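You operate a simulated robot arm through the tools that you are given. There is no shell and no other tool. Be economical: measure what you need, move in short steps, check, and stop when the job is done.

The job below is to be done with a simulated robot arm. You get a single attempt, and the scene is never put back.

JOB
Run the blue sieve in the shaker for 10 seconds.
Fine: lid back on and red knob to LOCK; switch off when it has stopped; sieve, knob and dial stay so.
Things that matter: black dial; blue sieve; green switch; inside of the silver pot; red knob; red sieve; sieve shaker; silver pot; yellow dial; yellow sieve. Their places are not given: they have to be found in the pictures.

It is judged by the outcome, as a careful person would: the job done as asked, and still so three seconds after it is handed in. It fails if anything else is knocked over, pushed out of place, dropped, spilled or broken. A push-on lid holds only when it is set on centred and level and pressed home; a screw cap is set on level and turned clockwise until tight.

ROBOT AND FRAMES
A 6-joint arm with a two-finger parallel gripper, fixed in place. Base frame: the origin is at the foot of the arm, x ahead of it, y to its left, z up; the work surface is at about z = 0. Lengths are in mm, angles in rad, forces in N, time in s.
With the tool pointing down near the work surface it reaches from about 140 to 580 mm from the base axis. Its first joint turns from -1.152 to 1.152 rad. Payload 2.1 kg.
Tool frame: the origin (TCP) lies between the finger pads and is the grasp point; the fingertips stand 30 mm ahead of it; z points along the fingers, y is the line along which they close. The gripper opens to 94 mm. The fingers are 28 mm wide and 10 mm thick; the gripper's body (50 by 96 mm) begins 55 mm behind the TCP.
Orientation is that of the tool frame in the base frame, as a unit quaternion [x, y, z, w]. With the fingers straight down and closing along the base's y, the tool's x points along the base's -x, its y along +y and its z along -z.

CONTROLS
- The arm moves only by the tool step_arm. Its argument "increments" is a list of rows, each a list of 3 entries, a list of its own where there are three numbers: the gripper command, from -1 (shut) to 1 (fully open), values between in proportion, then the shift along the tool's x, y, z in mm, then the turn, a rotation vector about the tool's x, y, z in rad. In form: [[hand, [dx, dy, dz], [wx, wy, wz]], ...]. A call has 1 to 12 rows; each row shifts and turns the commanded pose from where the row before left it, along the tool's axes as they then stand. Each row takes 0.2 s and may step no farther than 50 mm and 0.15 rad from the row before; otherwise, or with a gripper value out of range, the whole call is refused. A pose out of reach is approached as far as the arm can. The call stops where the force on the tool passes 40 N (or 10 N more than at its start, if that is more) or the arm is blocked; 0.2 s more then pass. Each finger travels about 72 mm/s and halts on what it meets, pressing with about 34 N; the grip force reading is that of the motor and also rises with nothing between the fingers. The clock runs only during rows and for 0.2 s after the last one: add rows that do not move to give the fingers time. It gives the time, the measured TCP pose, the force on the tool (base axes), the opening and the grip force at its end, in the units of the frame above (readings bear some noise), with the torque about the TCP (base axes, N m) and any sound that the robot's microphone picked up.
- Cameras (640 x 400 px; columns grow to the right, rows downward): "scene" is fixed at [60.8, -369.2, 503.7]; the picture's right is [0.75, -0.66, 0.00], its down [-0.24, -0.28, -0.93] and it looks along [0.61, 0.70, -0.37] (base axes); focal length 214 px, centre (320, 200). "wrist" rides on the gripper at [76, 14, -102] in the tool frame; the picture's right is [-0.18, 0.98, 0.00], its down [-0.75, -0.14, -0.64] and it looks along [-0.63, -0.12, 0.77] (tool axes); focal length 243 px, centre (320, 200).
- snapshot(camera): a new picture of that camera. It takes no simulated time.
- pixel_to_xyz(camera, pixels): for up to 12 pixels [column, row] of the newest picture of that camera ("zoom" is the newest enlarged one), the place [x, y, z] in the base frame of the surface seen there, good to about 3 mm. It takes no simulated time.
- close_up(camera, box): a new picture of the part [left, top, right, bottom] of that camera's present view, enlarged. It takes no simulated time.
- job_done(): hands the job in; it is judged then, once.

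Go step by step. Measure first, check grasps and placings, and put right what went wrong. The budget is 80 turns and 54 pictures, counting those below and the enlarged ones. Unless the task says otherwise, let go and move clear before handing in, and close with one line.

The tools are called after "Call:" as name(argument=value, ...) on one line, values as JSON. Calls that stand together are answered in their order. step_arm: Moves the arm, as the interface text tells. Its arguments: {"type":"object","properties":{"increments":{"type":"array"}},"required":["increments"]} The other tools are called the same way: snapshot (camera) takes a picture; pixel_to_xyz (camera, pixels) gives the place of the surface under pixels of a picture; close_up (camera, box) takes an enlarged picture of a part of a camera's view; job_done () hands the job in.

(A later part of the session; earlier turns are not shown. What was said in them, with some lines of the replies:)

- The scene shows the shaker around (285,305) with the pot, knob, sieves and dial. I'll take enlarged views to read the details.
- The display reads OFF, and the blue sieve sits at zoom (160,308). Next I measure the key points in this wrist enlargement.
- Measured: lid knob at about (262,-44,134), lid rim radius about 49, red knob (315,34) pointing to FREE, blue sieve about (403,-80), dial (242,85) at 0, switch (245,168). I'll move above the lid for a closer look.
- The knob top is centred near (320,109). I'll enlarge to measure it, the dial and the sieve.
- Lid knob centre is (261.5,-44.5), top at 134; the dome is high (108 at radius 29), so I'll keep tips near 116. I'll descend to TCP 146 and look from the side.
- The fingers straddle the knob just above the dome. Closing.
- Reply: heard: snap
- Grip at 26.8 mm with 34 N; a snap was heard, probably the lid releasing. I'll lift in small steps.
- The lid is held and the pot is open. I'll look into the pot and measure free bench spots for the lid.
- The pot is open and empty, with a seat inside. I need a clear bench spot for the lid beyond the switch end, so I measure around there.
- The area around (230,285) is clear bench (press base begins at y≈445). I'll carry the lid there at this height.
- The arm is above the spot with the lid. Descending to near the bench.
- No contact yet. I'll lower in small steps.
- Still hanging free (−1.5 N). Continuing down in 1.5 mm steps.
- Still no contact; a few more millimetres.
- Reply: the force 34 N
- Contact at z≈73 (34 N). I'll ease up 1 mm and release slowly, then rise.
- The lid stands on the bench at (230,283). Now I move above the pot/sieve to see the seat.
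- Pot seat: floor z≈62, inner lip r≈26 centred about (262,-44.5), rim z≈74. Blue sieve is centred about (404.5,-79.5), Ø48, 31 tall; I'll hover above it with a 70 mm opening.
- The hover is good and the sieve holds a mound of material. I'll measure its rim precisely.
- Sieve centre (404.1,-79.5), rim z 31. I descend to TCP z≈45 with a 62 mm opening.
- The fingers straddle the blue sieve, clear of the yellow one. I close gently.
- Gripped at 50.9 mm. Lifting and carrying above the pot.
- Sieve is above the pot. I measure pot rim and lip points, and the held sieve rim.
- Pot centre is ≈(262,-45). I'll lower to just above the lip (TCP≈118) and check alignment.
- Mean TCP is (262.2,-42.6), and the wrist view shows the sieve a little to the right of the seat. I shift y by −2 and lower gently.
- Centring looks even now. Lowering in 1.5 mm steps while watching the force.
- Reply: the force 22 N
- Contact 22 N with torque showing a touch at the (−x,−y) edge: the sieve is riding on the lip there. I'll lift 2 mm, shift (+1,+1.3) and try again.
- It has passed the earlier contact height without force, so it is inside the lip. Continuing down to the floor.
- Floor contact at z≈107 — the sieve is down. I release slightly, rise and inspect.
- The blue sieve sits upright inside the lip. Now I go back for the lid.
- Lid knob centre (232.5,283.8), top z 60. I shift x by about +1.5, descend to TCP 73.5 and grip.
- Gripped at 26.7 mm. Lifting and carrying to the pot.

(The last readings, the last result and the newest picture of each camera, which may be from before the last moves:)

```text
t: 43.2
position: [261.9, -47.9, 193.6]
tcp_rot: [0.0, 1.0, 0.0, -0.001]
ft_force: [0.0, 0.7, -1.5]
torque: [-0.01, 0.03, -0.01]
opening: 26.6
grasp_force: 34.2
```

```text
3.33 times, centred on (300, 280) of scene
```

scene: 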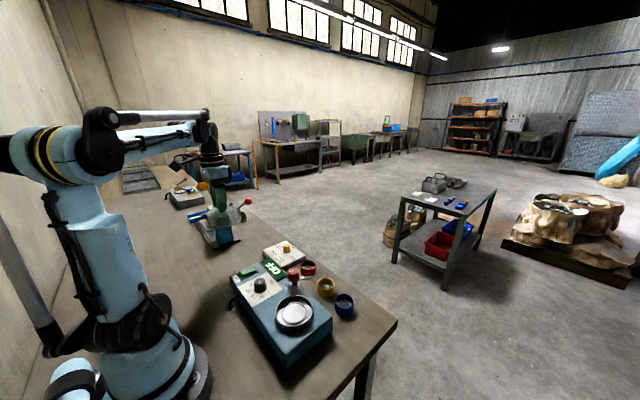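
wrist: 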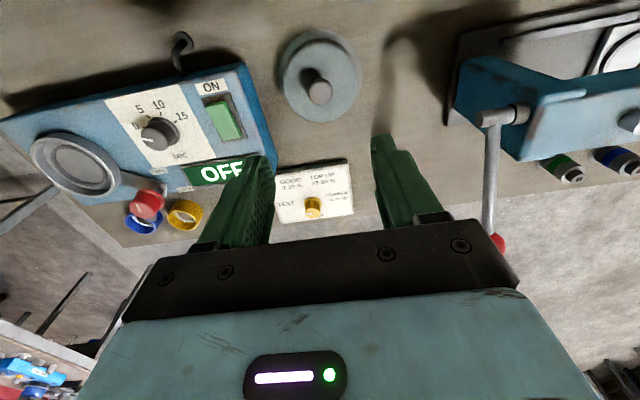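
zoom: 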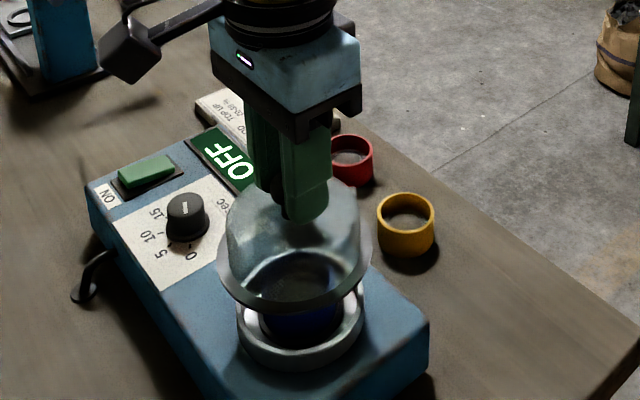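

Mean TCP is (261.3,-46.7); I correct by (+0.9,+1.8) and lower to about 153, then average readings.

Call:
step_arm(increments=[[-1, [-0.9, 1.8, 0], [0, 0, 0]], [-1, [0, 0, 20], [0, 0, 0]], [-1, [0, 0, 20], [0, 0, 0]], [-1, [0, 0, 0], [0, 0, 0]]])

Call:
step_arm(increments=[[-1, [0, 0, 0], [0, 0, 0]]])

Call:
step_arm(increments=[[-1, [0, 0, 0], [0, 0, 0]]])

Call:
close_up(camera="scene", box=[260, 270, 330, 340])

```text
t: 44.2
position: [263.1, -44.6, 151.1]
tcp_rot: [0.0, 1.0, 0.0, 0.0]
ft_force: [0.2, -0.3, -1.1]
torque: [-0.03, -0.02, 0.01]
opening: 26.6
grasp_force: 33.7
```

```text
t: 44.6
position: [263.1, -44.4, 152.7]
tcp_rot: [0.0, 1.0, 0.0, 0.0]
ft_force: [-0.9, -0.3, -1.3]
torque: [0.02, -0.04, 0.0]
opening: 26.5
grasp_force: 33.9
```

```text
t: 45.0
position: [262.5, -43.6, 152.7]
tcp_rot: [-0.001, 1.0, 0.0, 0.0]
ft_force: [0.5, -0.4, -1.6]
torque: [0.0, 0.01, -0.02]
opening: 26.6
grasp_force: 34.5
```

```text
5.71 times, centred on (295, 305) of scene
```

zoom: 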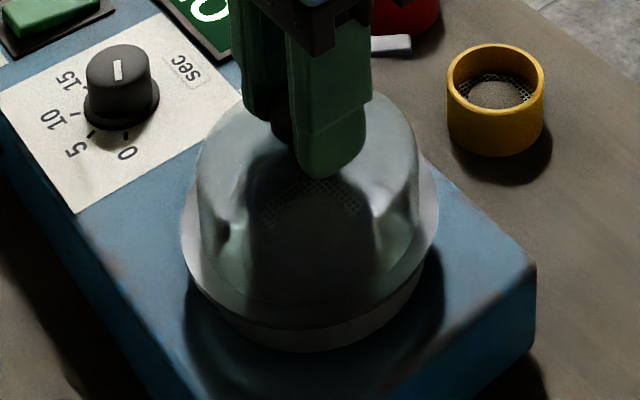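

Mean (262.9,-44.2): near centre. I trim half a millimetre and lower in small steps.

Call:
step_arm(increments=[[-1, [0.4, -0.5, 0], [0, 0, 0]], [-1, [0, 0, 1.5], [0, 0, 0]], [-1, [0, 0, 1.5], [0, 0, 0]], [-1, [0, 0, 0], [0, 0, 0]]])

Call:
step_arm(increments=[[-1, [0, 0, 1], [0, 0, 0]], [-1, [0, 0, 0], [0, 0, 0]]])

Call:
step_arm(increments=[[-1, [0, 0, 1], [0, 0, 0]], [-1, [0, 0, 0], [0, 0, 0]]])

```text
t: 46.0
position: [264.8, -44.8, 150.3]
tcp_rot: [0.0, 1.0, 0.0, -0.001]
ft_force: [0.1, -0.5, -1.5]
torque: [0.03, 0.01, -0.01]
opening: 26.4
grasp_force: 33.4
```

```text
t: 46.6
position: [263.3, -45.7, 149.0]
tcp_rot: [0.0, 1.0, 0.0, 0.0]
ft_force: [-0.6, 0.3, -1.2]
torque: [0.01, 0.01, 0.0]
opening: 26.5
grasp_force: 33.6
```

```text
t: 47.2
position: [263.2, -44.9, 148.3]
tcp_rot: [0.0, 1.0, 0.0, 0.0]
ft_force: [-0.8, -0.6, -0.8]
torque: [0.0, -0.01, 0.01]
opening: 26.8
grasp_force: 33.9
```

x reads about 263.4, slightly far; trim −0.8 in x and continue down.

Call:
step_arm(increments=[[-1, [0.8, 0, 0], [0, 0, 0]], [-1, [0, 0, 1], [0, 0, 0]], [-1, [0, 0, 0], [0, 0, 0]]])

Call:
step_arm(increments=[[-1, [0, 0, 1], [0, 0, 0]], [-1, [0, 0, 0], [0, 0, 0]]])

Call:
step_arm(increments=[[-1, [0, 0, 1], [0, 0, 0]], [-1, [0, 0, 0], [0, 0, 0]]])

```text
t: 48.0
position: [261.0, -44.9, 145.9]
tcp_rot: [0.001, 1.0, 0.0, 0.0]
ft_force: [0.1, -0.5, -1.2]
torque: [0.02, 0.0, -0.02]
opening: 26.5
grasp_force: 34.1
```

```text
t: 48.6
position: [262.1, -44.0, 145.4]
tcp_rot: [0.001, 1.0, 0.0, 0.0]
ft_force: [-0.6, -0.7, -2.2]
torque: [0.01, -0.02, 0.0]
opening: 26.4
grasp_force: 34.0
```

```text
t: 49.2
position: [263.4, -44.6, 145.3]
tcp_rot: [-0.001, 1.0, 0.0, 0.0]
ft_force: [4.7, -0.1, 33.8]
torque: [-0.02, -0.04, 0.01]
opening: 26.8
grasp_force: 33.8
```

Level contact (33.8 N, almost no torque). I press on to push it home.

Call:
step_arm(increments=[[-1, [0, 0, 1.5], [0, 0, 0]], [-1, [0, 0, 0], [0, 0, 0]]])

Call:
step_arm(increments=[[-1, [0, 0, 1.5], [0, 0, 0]], [-1, [0, 0, 0], [0, 0, 0]]])

```text
t: 49.8
position: [262.7, -44.5, 143.1]
tcp_rot: [0.0, 1.0, 0.0, -0.001]
ft_force: [3.5, 0.0, 33.8]
torque: [-0.03, -0.05, 0.01]
opening: 26.6
grasp_force: 34.1
```

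```text
t: 50.4
position: [263.1, -44.5, 142.2]
tcp_rot: [0.001, 1.0, 0.0, 0.0]
ft_force: [1.2, -1.3, 33.6]
torque: [-0.03, -0.01, -0.02]
opening: 26.4
grasp_force: 33.4
```

Force stays at 33.8 N while z falls, so the fingers are slipping on the knob. I'll let go, and press the knob top from above with closed fingers.

Call:
step_arm(increments=[[-0.3, [0, 0, -1], [0, 0, 0]], [0.1, [0, 0, 0], [0, 0, 0]], [0.1, [0, 0, -20], [0, 0, 0]], [0.1, [0, 0, -20], [0, 0, 0]], [-1, [0, 0, 0], [0, 0, 0]], [-1, [0, 0, 0], [0, 0, 0]], [-1, [0, 0, 0], [0, 0, 0]], [-1, [0, 0, 0], [0, 0, 0]]])

Call:
close_up(camera="scene", box=[250, 250, 340, 340])

```text
t: 52.2
position: [263.8, -44.1, 181.8]
tcp_rot: [0.001, 1.0, 0.0, 0.0]
ft_force: [-0.3, -0.7, -0.4]
torque: [-0.02, 0.0, 0.0]
opening: 0.1
grasp_force: 32.5
heard: snap
```

```text
4.44 times, centred on (295, 295) of scene
```

zoom: 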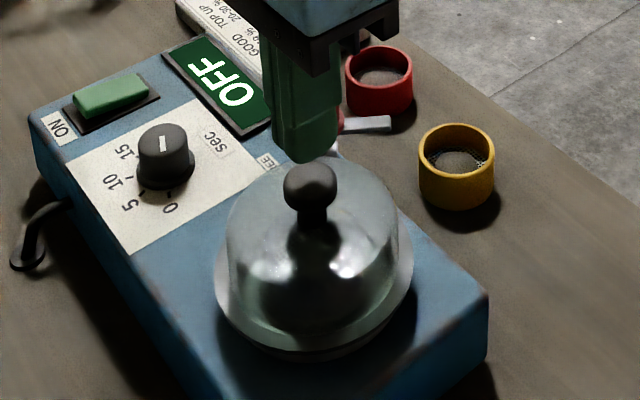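

A snap was heard and the lid looks level. I press the knob top with shut fingers to make sure.

Call:
step_arm(increments=[[-1, [0.8, 0, 12], [0, 0, 0]], [-1, [0, 0, 2], [0, 0, 0]], [-1, [0, 0, 2], [0, 0, 0]], [-1, [0, 0, 2], [0, 0, 0]], [-1, [0, 0, 2], [0, 0, 0]], [-1, [0, 0, 2], [0, 0, 0]], [-1, [0, 0, 2], [0, 0, 0]], [-1, [0, 0, 2], [0, 0, 0]]])

```text
t: 53.6
position: [261.8, -44.8, 163.1]
tcp_rot: [0.0, 1.0, 0.001, -0.001]
ft_force: [-2.0, 0.1, 7.1]
torque: [0.0, -0.02, 0.01]
opening: 0.0
grasp_force: 32.7
stopped in row 6: the force on the tool passed its limit at 49 N (the readings are from after the stop); the commanded pose is now the measured one
```

The press reached 49 N with no further movement, and the knob top is at 133 as originally, so the lid is home. Now up and over to the red knob.

Call:
step_arm(increments=[[-1, [0, 0, -40], [0, 0, 0]], [0, [-18, 26, 0], [0, 0, 0]], [0.3, [-18, 26, 0], [0, 0, 0]], [0.3, [-18, 27, 0], [0, 0, 0]], [0.3, [0, 0, 0], [0, 0, 0]], [0.3, [0, 0, 0], [0, 0, 0]]])

Call:
close_up(camera="wrist", box=[200, 0, 440, 200])

Call:
pixel_to_xyz(camera="zoom", pixels=[[320, 200], [100, 100], [200, 100], [300, 100], [400, 100], [500, 100]])

```text
t: 55.0
position: [315.5, 34.5, 201.8]
tcp_rot: [0.0, 1.0, 0.001, -0.001]
ft_force: [0.3, 0.0, -1.0]
torque: [-0.02, 0.02, -0.01]
opening: 61.2
grasp_force: 0.0
```

```text
2.00 times, centred on (320, 100) of wrist
```

zoom: 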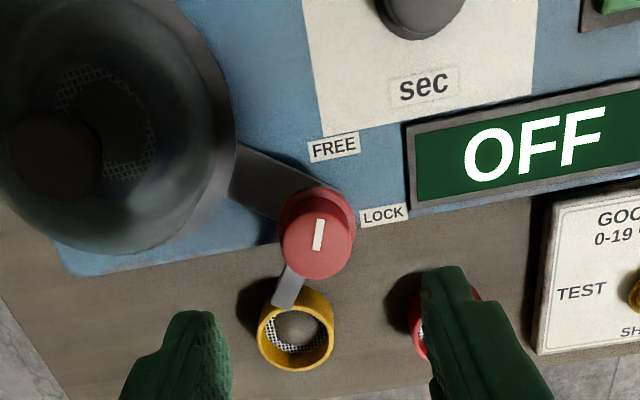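

```text
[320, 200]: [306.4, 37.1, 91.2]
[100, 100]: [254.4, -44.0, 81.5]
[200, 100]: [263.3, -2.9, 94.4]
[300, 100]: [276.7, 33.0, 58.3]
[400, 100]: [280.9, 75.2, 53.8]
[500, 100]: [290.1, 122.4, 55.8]
```

Call:
pixel_to_xyz(camera="zoom", pixels=[[316, 247], [281, 245], [350, 245], [316, 278], [316, 215], [318, 221], [317, 250], [285, 300], [290, 272], [332, 147], [382, 216], [279, 303]])

Call:
close_up(camera="wrist", box=[290, 80, 390, 160])

Call:
close_up(camera="scene", box=[270, 255, 330, 300])

```text
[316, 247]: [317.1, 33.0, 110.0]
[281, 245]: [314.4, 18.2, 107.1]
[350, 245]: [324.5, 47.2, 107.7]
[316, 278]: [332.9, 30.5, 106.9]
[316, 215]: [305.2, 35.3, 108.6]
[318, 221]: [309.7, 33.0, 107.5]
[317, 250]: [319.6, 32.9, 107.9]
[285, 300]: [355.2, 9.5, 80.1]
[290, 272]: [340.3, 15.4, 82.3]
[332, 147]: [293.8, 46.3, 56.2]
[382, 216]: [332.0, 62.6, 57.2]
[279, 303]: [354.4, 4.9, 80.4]
```

```text
5.00 times, centred on (340, 120) of wrist
```

zoom: 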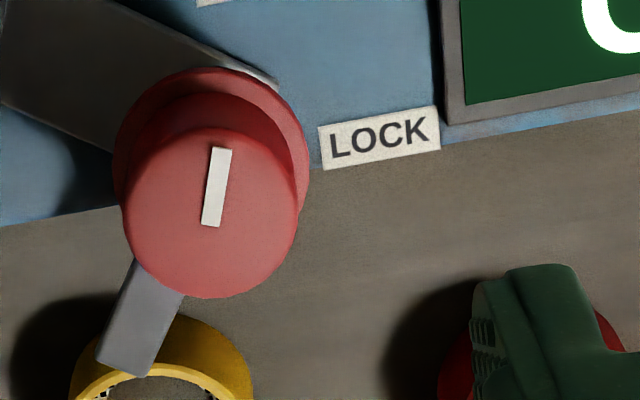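

```text
8.89 times, centred on (300, 278) of scene
```

zoom: 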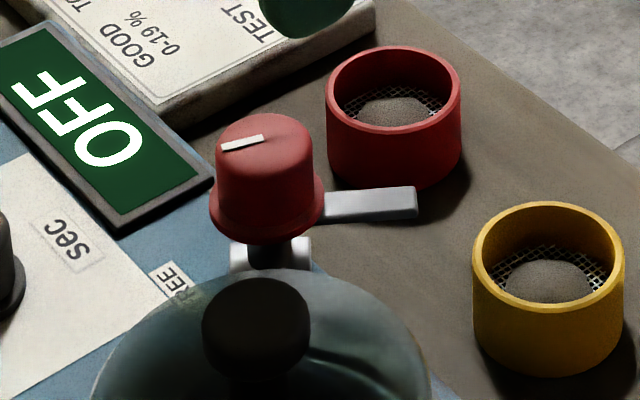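

Red knob: centre ≈(318,33), top z 109, bar at −36° pointing away; pointer at FREE. It must turn 90° clockwise seen from above. One more check of its centre from the scene view.

Call:
pixel_to_xyz(camera="zoom", pixels=[[264, 118], [264, 145], [225, 150], [305, 150], [264, 170], [415, 200], [325, 205], [262, 232], [215, 200], [318, 200]])

Call:
step_arm(increments=[[0, [-2, -1.5, 0], [0, 0, 0]], [0, [0, 0, 0], [0, 0, 0]]])

Call:
step_arm(increments=[[0, [0, 0, 0], [0, 0, 0]]])

```text
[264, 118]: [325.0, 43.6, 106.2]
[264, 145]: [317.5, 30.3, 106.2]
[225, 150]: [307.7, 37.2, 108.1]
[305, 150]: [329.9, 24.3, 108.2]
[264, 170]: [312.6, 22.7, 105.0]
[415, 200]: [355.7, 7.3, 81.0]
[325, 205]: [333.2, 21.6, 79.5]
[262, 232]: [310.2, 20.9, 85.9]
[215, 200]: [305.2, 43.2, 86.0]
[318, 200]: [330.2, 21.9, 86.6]
```

```text
t: 55.6
position: [317.9, 32.9, 201.4]
tcp_rot: [0.001, 1.0, 0.0, -0.002]
ft_force: [-0.1, -0.7, 0.5]
torque: [-0.01, 0.0, 0.01]
opening: 46.9
grasp_force: 0.0
```

```text
t: 56.0
position: [318.8, 33.1, 200.9]
tcp_rot: [0.0, 1.0, 0.0, -0.001]
ft_force: [-0.3, -0.7, 0.4]
torque: [0.0, 0.02, 0.01]
opening: 47.3
grasp_force: 0.1
```

The centre agrees with the TCP (318.3,33). Descend to TCP 125 and close on the red knob.

Call:
step_arm(increments=[[0, [0, 0, 35], [0, 0, 0]], [0, [0, 0, 30], [0, 0, 0]], [0, [0, 0, 11], [0, 0, 0]], [0, [0, 0, 0], [0, 0, 0]], [-1, [0, 0, 0], [0, 0, 0]], [-1, [0, 0, 0], [0, 0, 0]], [-1, [0, 0, 0], [0, 0, 0]]])

Call:
close_up(camera="scene", box=[250, 220, 350, 320])

```text
t: 57.6
position: [318.1, 33.2, 124.9]
tcp_rot: [0.0, 1.0, 0.0, -0.003]
ft_force: [0.6, -1.3, -13.6]
torque: [0.0, 0.05, -0.01]
opening: 28.7
grasp_force: 44.5
```

```text
4.00 times, centred on (300, 270) of scene
```

zoom: 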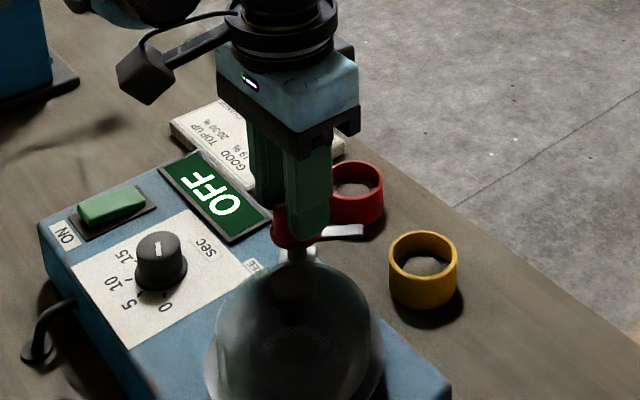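

Gripped at 28.7 mm. I turn clockwise (positive about tool z), first about 0.56 rad.

Call:
step_arm(increments=[[-1, [0, 0, 0], [0, 0, 0.14]], [-1, [0, 0, 0], [0, 0, 0.14]], [-1, [0, 0, 0], [0, 0, 0.14]], [-1, [0, 0, 0], [0, 0, 0.14]], [-1, [0, 0, 0], [0, 0, 0]]])

Call:
close_up(camera="scene", box=[250, 220, 350, 320])

```text
t: 58.8
position: [317.7, 34.0, 126.4]
tcp_rot: [0.278, 0.961, 0.0, -0.003]
ft_force: [4.8, 2.7, -27.6]
torque: [0.26, 0.21, 0.03]
opening: 28.5
grasp_force: 45.3
```

```text
4.00 times, centred on (300, 270) of scene
```

zoom: 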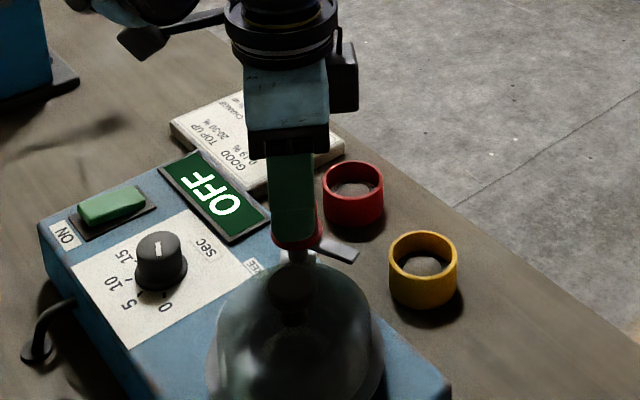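

The bar turns with the knob, but the tool is being pulled down (−28 N). I ease down slightly while turning on.

Call:
step_arm(increments=[[-1, [0, 0, 1], [0, 0, 0]], [-1, [0, 0, 0], [0, 0, 0]]])

```text
t: 59.4
position: [318.0, 32.6, 126.1]
tcp_rot: [0.277, 0.961, 0.0, -0.001]
ft_force: [-1.3, 4.3, 36.0]
torque: [0.11, 0.02, 0.03]
opening: 28.7
grasp_force: 44.6
```

Very stiff vertically: 1 mm was too much. I go back 0.55 mm and continue turning.

Call:
step_arm(increments=[[-1, [0, 0, -0.55], [0, 0, 0]], [-1, [0, 0, 0], [0, 0, 0.14]], [-1, [0, 0, 0], [0, 0, 0.14]], [-1, [0, 0, 0], [0, 0, 0.14]], [-1, [0, 0, 0], [0, 0, 0]]])

```text
t: 60.6
position: [319.7, 33.9, 126.5]
tcp_rot: [0.472, 0.882, 0.0, -0.001]
ft_force: [17.8, 4.9, 14.8]
torque: [0.97, -0.12, 0.09]
opening: 28.5
grasp_force: 44.9
```

Turned 0.98 rad; a side force of 18 N in +x shows slight off-centring. I relieve it and turn most of the rest.

Call:
step_arm(increments=[[-1, [-0.22, 0.33, 0], [0, 0, 0]], [-1, [0, 0, 0], [0, 0, 0.14]], [-1, [0, 0, 0], [0, 0, 0.14]], [-1, [0, 0, 0], [0, 0, 0]]])

Call:
close_up(camera="scene", box=[250, 230, 340, 320])

```text
t: 61.6
position: [319.0, 32.4, 126.8]
tcp_rot: [0.59, 0.807, 0.0, 0.0]
ft_force: [14.6, 4.7, -15.6]
torque: [0.02, -0.52, 0.0]
opening: 28.8
grasp_force: 45.1
```

```text
4.44 times, centred on (295, 275) of scene
```

zoom: 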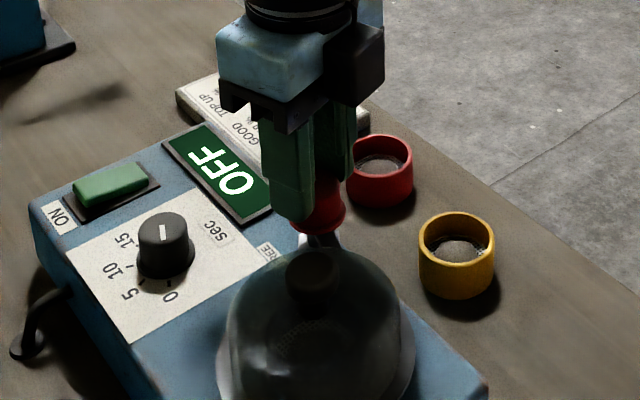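

Turned 1.26 rad and the bar is swinging over the lid. Finishing the remaining 0.31 rad, watching for a stop.

Call:
step_arm(increments=[[-1, [0, 0, 0], [0, 0, 0.12]], [-1, [0, 0, 0], [0, 0, 0.1]], [-1, [0, 0, 0], [0, 0, 0.1]], [-1, [0, 0, 0], [0, 0, 0]]])

```text
t: 62.6
position: [318.5, 33.1, 127.2]
tcp_rot: [0.711, 0.703, 0.0, 0.0]
ft_force: [18.7, 6.3, -12.8]
torque: [0.05, -0.49, 0.33]
opening: 28.6
grasp_force: 45.1
```

Turned 1.58 rad, with resistance (0.33 N m) starting: likely the LOCK stop. I release, rise and look.

Call:
step_arm(increments=[[-0.2, [0, 0, 0], [0, 0, 0]], [0, [0, 0, 0], [0, 0, 0]], [0, [0, 0, -30], [0, 0, 0]], [0, [0, 0, -40], [0, 0, -0.14]], [0, [0, 0, -30], [0, 0, -0.14]], [0, [0, 0, 0], [0, 0, -0.14]], [0, [0, 0, 0], [0, 0, -0.14]], [0, [0, 0, 0], [0, 0, -0.14]], [0, [0, 0, 0], [0, 0, -0.14]], [0, [0, 0, 0], [0, 0, -0.14]], [0, [0, 0, 0], [0, 0, -0.14]], [0, [0, 0, 0], [0, 0, -0.14]]])

Call:
step_arm(increments=[[0, [0, 0, 0], [0, 0, -0.14]], [0, [0, 0, 0], [0, 0, -0.14]], [0, [0, 0, 0], [0, 0, -0.04]], [0, [0, 0, 0], [0, 0, 0]]])

Call:
close_up(camera="wrist", box=[200, 0, 440, 200])

Call:
close_up(camera="scene", box=[230, 240, 340, 340])

```text
t: 65.2
position: [318.1, 31.9, 226.5]
tcp_rot: [0.158, 0.987, -0.001, -0.002]
ft_force: [1.2, -0.2, 0.3]
torque: [-0.01, -0.01, -0.01]
opening: 46.8
grasp_force: 0.1
```

```text
t: 66.2
position: [317.6, 33.0, 226.8]
tcp_rot: [0.001, 1.0, 0.0, -0.001]
ft_force: [0.4, 0.1, 0.3]
torque: [0.01, -0.03, -0.02]
opening: 46.8
grasp_force: 0.1
```

```text
2.00 times, centred on (320, 100) of wrist
```

zoom: 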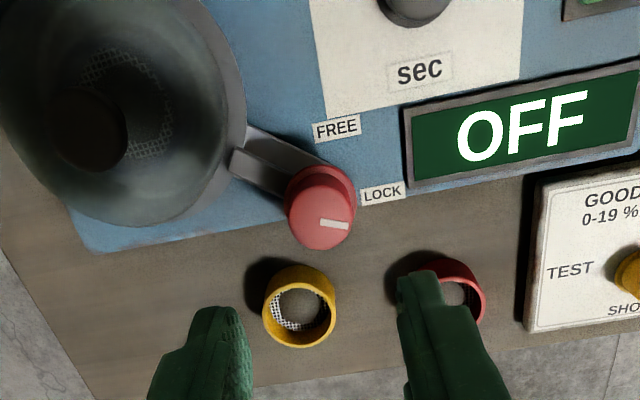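

```text
4.00 times, centred on (285, 290) of scene
```

zoom: 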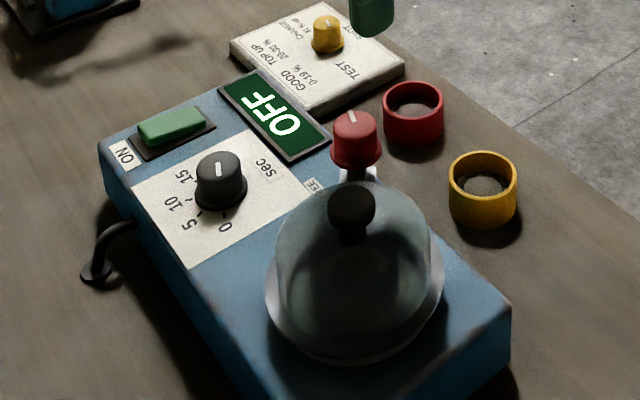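

The knob is at LOCK with the bar over the lid rim. Now to the black dial; I hover above it to read it.

Call:
step_arm(increments=[[0, [25, 17, 9], [0, 0, 0]], [0, [25, 17, 9], [0, 0, 0]], [0, [26, 17, 9], [0, 0, 0]], [0, [0, 0, 0], [0, 0, 0]]])

Call:
close_up(camera="wrist", box=[240, 30, 400, 160])

```text
t: 67.2
position: [242.7, 84.2, 198.8]
tcp_rot: [0.001, 1.0, 0.0, -0.002]
ft_force: [-0.1, 0.2, 0.3]
torque: [0.01, 0.0, -0.01]
opening: 46.8
grasp_force: 0.1
```

```text
3.08 times, centred on (320, 95) of wrist
```

zoom: 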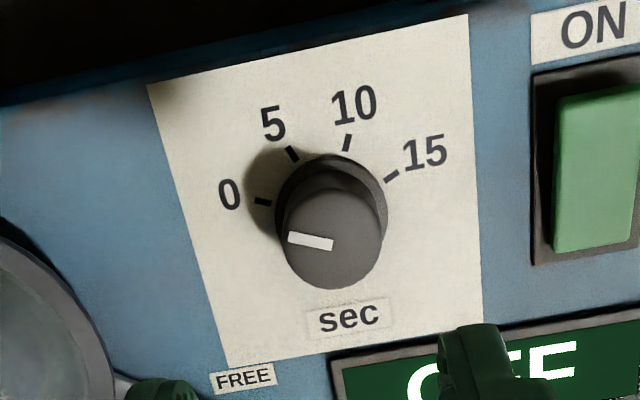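

Call:
pixel_to_xyz(camera="zoom", pixels=[[263, 202], [292, 153], [347, 141], [392, 175], [333, 240], [290, 238], [331, 244], [284, 235], [381, 240], [333, 288], [333, 192], [330, 160]])

Call:
pixel_to_xyz(camera="zoom", pixels=[[600, 95], [597, 225], [560, 165], [635, 165], [605, 165], [578, 100], [575, 245], [380, 200], [280, 205]])

```text
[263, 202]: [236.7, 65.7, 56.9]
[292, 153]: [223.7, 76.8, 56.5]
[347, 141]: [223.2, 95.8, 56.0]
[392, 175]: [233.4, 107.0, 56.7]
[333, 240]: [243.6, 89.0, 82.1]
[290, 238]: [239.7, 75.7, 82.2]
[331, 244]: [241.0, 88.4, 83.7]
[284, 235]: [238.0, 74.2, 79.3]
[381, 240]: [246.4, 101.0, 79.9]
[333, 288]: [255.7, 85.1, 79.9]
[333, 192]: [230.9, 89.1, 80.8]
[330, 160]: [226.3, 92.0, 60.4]
```

```text
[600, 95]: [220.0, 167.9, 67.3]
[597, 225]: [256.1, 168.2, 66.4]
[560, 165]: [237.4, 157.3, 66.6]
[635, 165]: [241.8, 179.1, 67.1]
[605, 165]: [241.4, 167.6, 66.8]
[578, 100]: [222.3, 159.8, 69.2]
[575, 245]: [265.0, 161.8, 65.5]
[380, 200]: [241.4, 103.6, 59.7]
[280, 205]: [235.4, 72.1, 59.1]
```

Dial centre (243.2,87.6), top z 82, pointer exactly at 0. The 10 mark is about 92–95° clockwise. I'll align and descend to TCP 97, then grip.

Call:
step_arm(increments=[[0, [-0.5, 3.4, 0], [0, 0, 0]], [0, [0, 0, 40], [0, 0, 0]], [0, [0, 0, 30], [0, 0, 0]], [0, [0, 0, 0], [0, 0, 0]]])

Call:
step_arm(increments=[[0, [0, 0, 0], [0, 0, 0]]])

```text
t: 68.2
position: [242.5, 85.7, 130.5]
tcp_rot: [0.001, 1.0, 0.0, -0.001]
ft_force: [-0.2, 0.7, -0.7]
torque: [-0.02, -0.01, 0.02]
opening: 47.0
grasp_force: 0.0
```

```text
t: 68.6
position: [242.2, 86.4, 130.7]
tcp_rot: [0.001, 1.0, 0.0, -0.001]
ft_force: [-0.7, -0.3, -0.3]
torque: [-0.03, 0.01, 0.02]
opening: 47.3
grasp_force: 0.1
```

TCP (242.4,86.1): trim (+0.8,+1.2), descend and grip.

Call:
step_arm(increments=[[0, [-0.8, 1.2, 20], [0, 0, 0]], [0, [0, 0, 13], [0, 0, 0]], [0, [0, 0, 0], [0, 0, 0]], [-0.4, [0, 0, 0], [0, 0, 0]], [-1, [0, 0, 0], [0, 0, 0]], [-1, [0, 0, 0], [0, 0, 0]], [-1, [0, 0, 0], [0, 0, 0]]])

```text
t: 70.2
position: [242.7, 88.4, 97.2]
tcp_rot: [0.001, 1.0, 0.0, -0.001]
ft_force: [1.6, -0.6, -13.8]
torque: [-0.05, 0.03, 0.01]
opening: 28.7
grasp_force: 45.6
```

Gripped at 28.7 mm. Turning clockwise, first half.

Call:
step_arm(increments=[[-1, [0, 0, 0], [0, 0, 0.14]], [-1, [0, 0, 0], [0, 0, 0.14]], [-1, [0, 0, 0], [0, 0, 0.14]], [-1, [0, 0, 0], [0, 0, 0.14]], [-1, [0, 0, 0], [0, 0, 0.14]], [-1, [0, 0, 0], [0, 0, 0]]])

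```text
t: 71.6
position: [242.9, 86.6, 97.7]
tcp_rot: [0.345, 0.939, -0.002, -0.001]
ft_force: [-5.7, -11.4, 30.8]
torque: [0.11, 0.75, 0.0]
opening: 29.0
grasp_force: 45.1
```

Upward force of 31 N; I ease 0.45 mm up and slightly −y, then turn on.

Call:
step_arm(increments=[[-1, [-0.13, -0.15, -0.45], [0, 0, 0]], [-1, [0, 0, 0], [0, 0, 0.14]], [-1, [0, 0, 0], [0, 0, 0.14]], [-1, [0, 0, 0], [0, 0, 0.14]], [-1, [0, 0, 0], [0, 0, 0]]])

Call:
step_arm(increments=[[-1, [0, 0, 0], [0, 0, 0.14]], [-1, [0, 0, 0], [0, 0, 0.14]], [-1, [0, 0, 0], [0, 0, 0.15]], [-1, [0, 0, 0], [0, 0, 0]]])

```text
t: 72.8
position: [243.5, 88.2, 97.1]
tcp_rot: [0.532, 0.847, -0.002, -0.001]
ft_force: [-6.7, -20.2, 21.5]
torque: [-0.1, 0.39, 0.0]
opening: 29.1
grasp_force: 44.9
```

```text
t: 73.8
position: [242.6, 87.8, 98.1]
tcp_rot: [0.701, 0.714, -0.002, -0.001]
ft_force: [0.8, -10.9, -25.7]
torque: [-0.4, -0.03, -0.02]
opening: 29.2
grasp_force: 44.8
```

Turned 1.55 rad. I release, rise and view the dial.

Call:
step_arm(increments=[[-0.2, [0, 0, 0], [0, 0, 0]], [0, [0, 0, 0], [0, 0, 0]], [0, [0, 0, -35], [0, 0, 0]], [0, [0, 0, -35], [0, 0, -0.14]], [0, [0, 0, -32], [0, 0, -0.14]], [0, [0, 0, 0], [0, 0, -0.14]], [0, [0, 0, 0], [0, 0, -0.14]], [0, [0, 0, 0], [0, 0, -0.14]], [0, [0, 0, 0], [0, 0, -0.14]], [0, [0, 0, 0], [0, 0, -0.14]], [0, [0, 0, 0], [0, 0, -0.14]], [0, [0, 0, 0], [0, 0, -0.14]]])

Call:
step_arm(increments=[[0, [0, 0, 0], [0, 0, -0.14]], [0, [0, 0, 0], [0, 0, -0.15]], [0, [0, 0, 0], [0, 0, 0]]])

Call:
close_up(camera="wrist", box=[240, 30, 400, 160])

```text
t: 76.4
position: [244.3, 88.2, 199.0]
tcp_rot: [0.144, 0.99, -0.001, -0.003]
ft_force: [-0.3, -0.3, 0.1]
torque: [0.01, 0.03, 0.01]
opening: 46.9
grasp_force: 0.1
```

```text
t: 77.2
position: [244.5, 89.0, 199.3]
tcp_rot: [-0.001, 1.0, -0.001, -0.001]
ft_force: [0.6, -1.1, -0.1]
torque: [0.01, -0.04, 0.02]
opening: 47.2
grasp_force: 0.1
```

```text
3.08 times, centred on (320, 95) of wrist
```

zoom: 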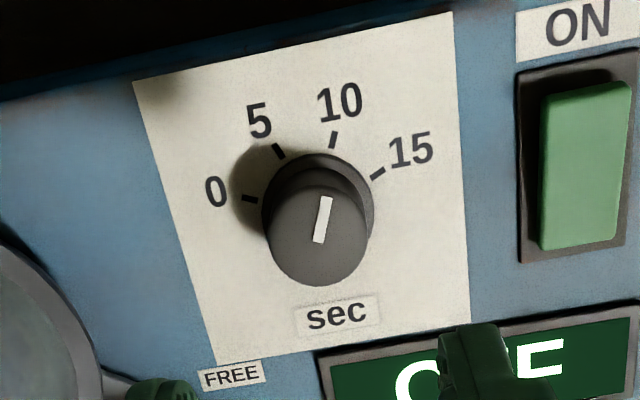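

The pointer now lines up with 10. Next, the green switch; I move closer to it with shut fingers and look.

Call:
step_arm(increments=[[-1, [0, 40, 0], [0, 0, 0]], [-1, [10, 40, 20], [0, 0, 0]], [-1, [9, 0, 30], [0, 0, 0]], [-1, [0, 0, 0], [0, 0, 0]], [-1, [0, 0, 0], [0, 0, 0]]])

Call:
close_up(camera="wrist", box=[240, 40, 400, 180])

Call:
close_up(camera="scene", box=[230, 245, 290, 295])

```text
t: 78.4
position: [225.8, 170.0, 146.9]
tcp_rot: [0.0, 1.0, 0.0, -0.002]
ft_force: [0.1, -0.4, -0.4]
torque: [-0.01, -0.01, 0.0]
opening: 0.2
grasp_force: 33.4
```

```text
2.86 times, centred on (320, 110) of wrist
```

zoom: 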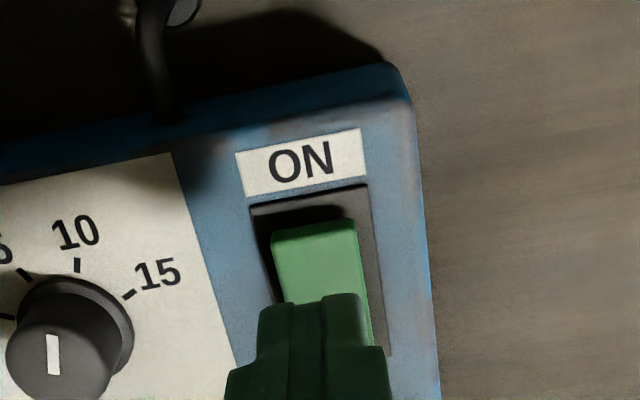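

```text
8.00 times, centred on (260, 270) of scene
```

zoom: 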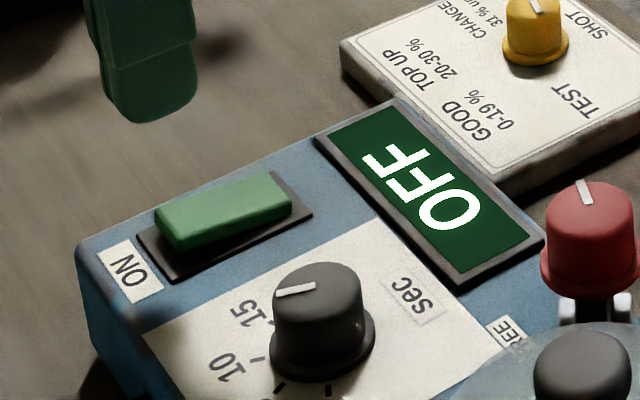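

The rocker's ON end is up, near x≈220. I press that end with shut fingers.

Call:
step_arm(increments=[[-1, [3, -2, 25], [0, 0, 0]], [-1, [0, 0, 18], [0, 0, 0]], [-1, [0, 0, 2], [0, 0, 0]], [-1, [0, 0, 2], [0, 0, 0]], [-1, [0, 0, 2], [0, 0, 0]], [-1, [0, 0, 1.5], [0, 0, 0]], [-1, [0, 0, 1.5], [0, 0, 0]], [-1, [0, 0, 1.5], [0, 0, 0]]])

Call:
close_up(camera="scene", box=[230, 245, 310, 305])

```text
t: 80.2
position: [222.4, 166.2, 96.1]
tcp_rot: [0.001, 1.0, 0.001, -0.002]
ft_force: [-0.9, -0.3, -0.6]
torque: [0.0, 0.0, 0.02]
opening: 0.1
grasp_force: 33.1
```

```text
6.67 times, centred on (270, 275) of scene
```

zoom: 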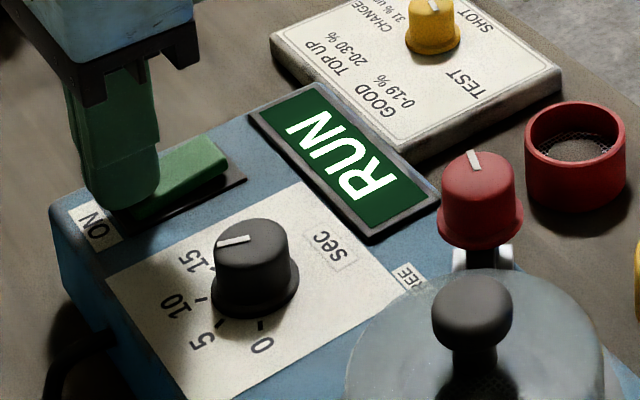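

The display shows RUN. I lift, move above the other (OFF) end, and wait about 10 s.

Call:
step_arm(increments=[[-1, [0, 0, -20], [0, 0, 0]], [-1, [0, 0, -15], [0, 0, 0]], [-1, [-35, 1, 0], [0, 0, 0]], [-1, [0, 0, 0], [0, 0, 0]], [-1, [0, 0, 0], [0, 0, 0]], [-1, [0, 0, 0], [0, 0, 0]], [-1, [0, 0, 0], [0, 0, 0]], [-1, [0, 0, 0], [0, 0, 0]], [-1, [0, 0, 0], [0, 0, 0]], [-1, [0, 0, 0], [0, 0, 0]], [-1, [0, 0, 0], [0, 0, 0]], [-1, [0, 0, 0], [0, 0, 0]]])

Call:
step_arm(increments=[[-1, [0, 0, 0], [0, 0, 0]], [-1, [0, 0, 0], [0, 0, 0]], [-1, [0, 0, 0], [0, 0, 0]], [-1, [0, 0, 0], [0, 0, 0]], [-1, [0, 0, 0], [0, 0, 0]], [-1, [0, 0, 0], [0, 0, 0]], [-1, [0, 0, 0], [0, 0, 0]], [-1, [0, 0, 0], [0, 0, 0]], [-1, [0, 0, 0], [0, 0, 0]], [-1, [0, 0, 0], [0, 0, 0]], [-1, [0, 0, 0], [0, 0, 0]], [-1, [0, 0, 0], [0, 0, 0]]])

Call:
step_arm(increments=[[-1, [0, 0, 0], [0, 0, 0]], [-1, [0, 0, 0], [0, 0, 0]], [-1, [0, 0, 0], [0, 0, 0]], [-1, [0, 0, 0], [0, 0, 0]], [-1, [0, 0, 0], [0, 0, 0]], [-1, [0, 0, 0], [0, 0, 0]], [-1, [0, 0, 0], [0, 0, 0]], [-1, [0, 0, 0], [0, 0, 0]], [-1, [0, 0, 0], [0, 0, 0]], [-1, [0, 0, 0], [0, 0, 0]], [-1, [0, 0, 0], [0, 0, 0]], [-1, [0, 0, 0], [0, 0, 0]]])

Call:
step_arm(increments=[[-1, [0, 0, 0], [0, 0, 0]], [-1, [0, 0, 0], [0, 0, 0]], [-1, [0, 0, 0], [0, 0, 0]], [-1, [0, 0, 0], [0, 0, 0]], [-1, [0, 0, 0], [0, 0, 0]], [-1, [0, 0, 0], [0, 0, 0]], [-1, [0, 0, 0], [0, 0, 0]], [-1, [0, 0, 0], [0, 0, 0]], [-1, [0, 0, 0], [0, 0, 0]], [-1, [0, 0, 0], [0, 0, 0]], [-1, [0, 0, 0], [0, 0, 0]], [-1, [0, 0, 0], [0, 0, 0]]])

Call:
close_up(camera="scene", box=[230, 235, 340, 345])

```text
t: 82.8
position: [257.6, 167.4, 131.7]
tcp_rot: [0.0, 1.0, 0.0, -0.001]
ft_force: [-0.6, 0.3, 0.9]
torque: [0.0, -0.02, -0.01]
opening: 0.1
grasp_force: 33.2
```

```text
t: 85.4
position: [256.2, 167.5, 130.6]
tcp_rot: [0.001, 1.0, 0.0, -0.002]
ft_force: [-0.2, 0.1, -0.8]
torque: [-0.01, 0.0, -0.03]
opening: 0.0
grasp_force: 32.5
```

```text
t: 88.0
position: [256.3, 166.1, 130.9]
tcp_rot: [0.001, 1.0, 0.0, -0.001]
ft_force: [1.4, 0.4, -0.2]
torque: [0.0, -0.02, 0.01]
opening: 0.0
grasp_force: 32.7
```

```text
t: 90.6
position: [257.1, 167.3, 131.9]
tcp_rot: [0.002, 1.0, 0.0, -0.002]
ft_force: [0.6, 0.1, -0.2]
torque: [-0.01, 0.02, 0.0]
opening: 0.1
grasp_force: 33.2
```

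```text
3.64 times, centred on (285, 290) of scene
```

zoom: 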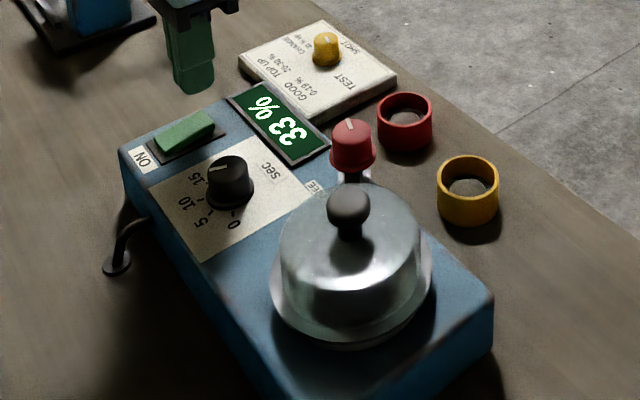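

The display shows 33 %, so the run has stopped. The job doesn't ask for the yellow dial, so I leave it and press the OFF end of the switch.

Call:
step_arm(increments=[[-1, [-1, 0, 20], [0, 0, 0]], [-1, [0, 0, 6], [0, 0, 0]], [-1, [0, 0, 2], [0, 0, 0]], [-1, [0, 0, 2], [0, 0, 0]], [-1, [0, 0, 2], [0, 0, 0]], [-1, [0, 0, 1.5], [0, 0, 0]], [-1, [0, 0, 1.5], [0, 0, 0]]])

Call:
close_up(camera="scene", box=[230, 235, 340, 345])

```text
t: 92.2
position: [257.8, 168.5, 95.6]
tcp_rot: [0.002, 1.0, 0.0, -0.002]
ft_force: [2.5, -1.7, 20.6]
torque: [-0.01, 0.23, 0.12]
opening: 0.0
grasp_force: 32.8
```

```text
3.64 times, centred on (285, 290) of scene
```

zoom: 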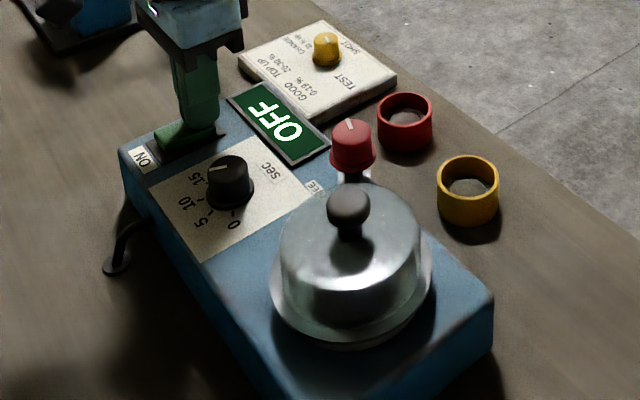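

The display reads OFF. I lift clear and check the final state.

Call:
step_arm(increments=[[-1, [0, 0, -30], [0, 0, 0]], [-1, [0, 0, -40], [0, 0, 0]], [-1, [0, 0, -45], [0, 0, 0]], [-1, [0, 0, -40], [0, 0, 0]], [-1, [0, 0, 0], [0, 0, 0]]])

Call:
close_up(camera="scene", box=[230, 235, 350, 345])

Call:
close_up(camera="wrist", box=[40, 0, 440, 240])

```text
t: 93.4
position: [258.1, 168.3, 251.0]
tcp_rot: [0.0, 1.0, 0.0, -0.002]
ft_force: [0.8, 0.4, -0.5]
torque: [0.02, 0.0, 0.01]
opening: 0.0
grasp_force: 33.3
```

```text
3.64 times, centred on (290, 290) of scene
```

zoom: 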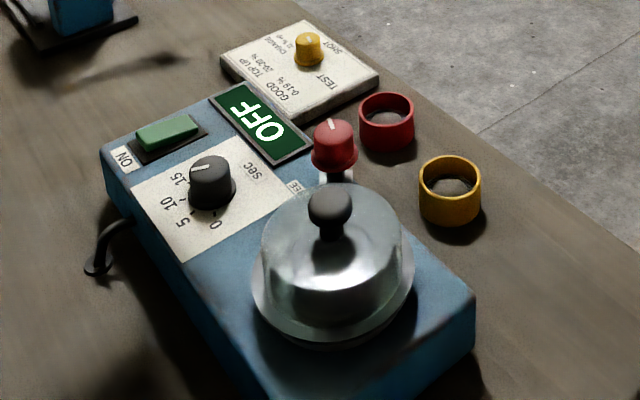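

```text
1.60 times, centred on (240, 120) of wrist
```

zoom: 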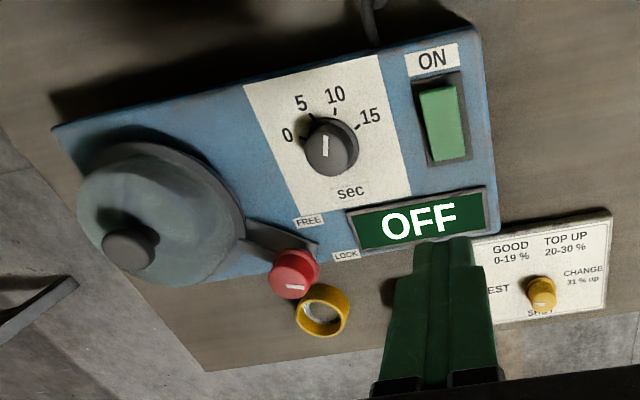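

All looks right, but I double-check the dial pointer with one enlargement.

Call:
close_up(camera="wrist", box=[200, 40, 300, 120])

Call:
close_up(camera="scene", box=[230, 245, 290, 295])

```text
5.00 times, centred on (250, 80) of wrist
```

zoom: 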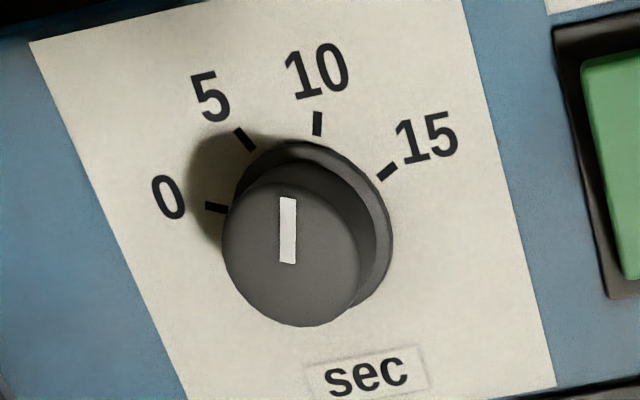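

```text
8.00 times, centred on (260, 270) of scene
```

zoom: 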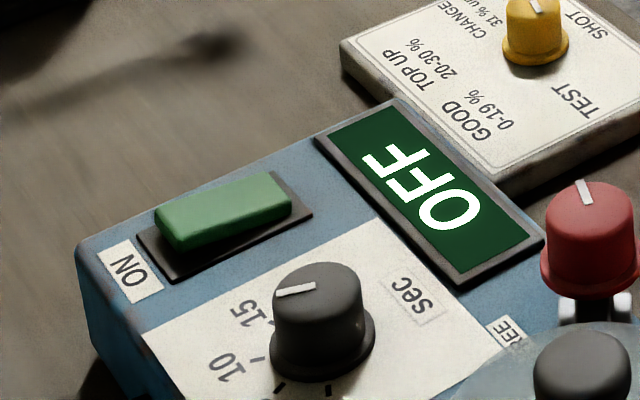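

The pointer is parallel to the 10 tick and has not moved since I set it. The display reads OFF, the knob is at LOCK and the arm is clear, so I hand in.

Call:
job_done()

```text
The job is handed in.
```

The blue sieve ran in the shaker with the dial at 10 seconds. The lid is on, the red knob is at LOCK, and I switched off only after the run had stopped (display showed 33 %).
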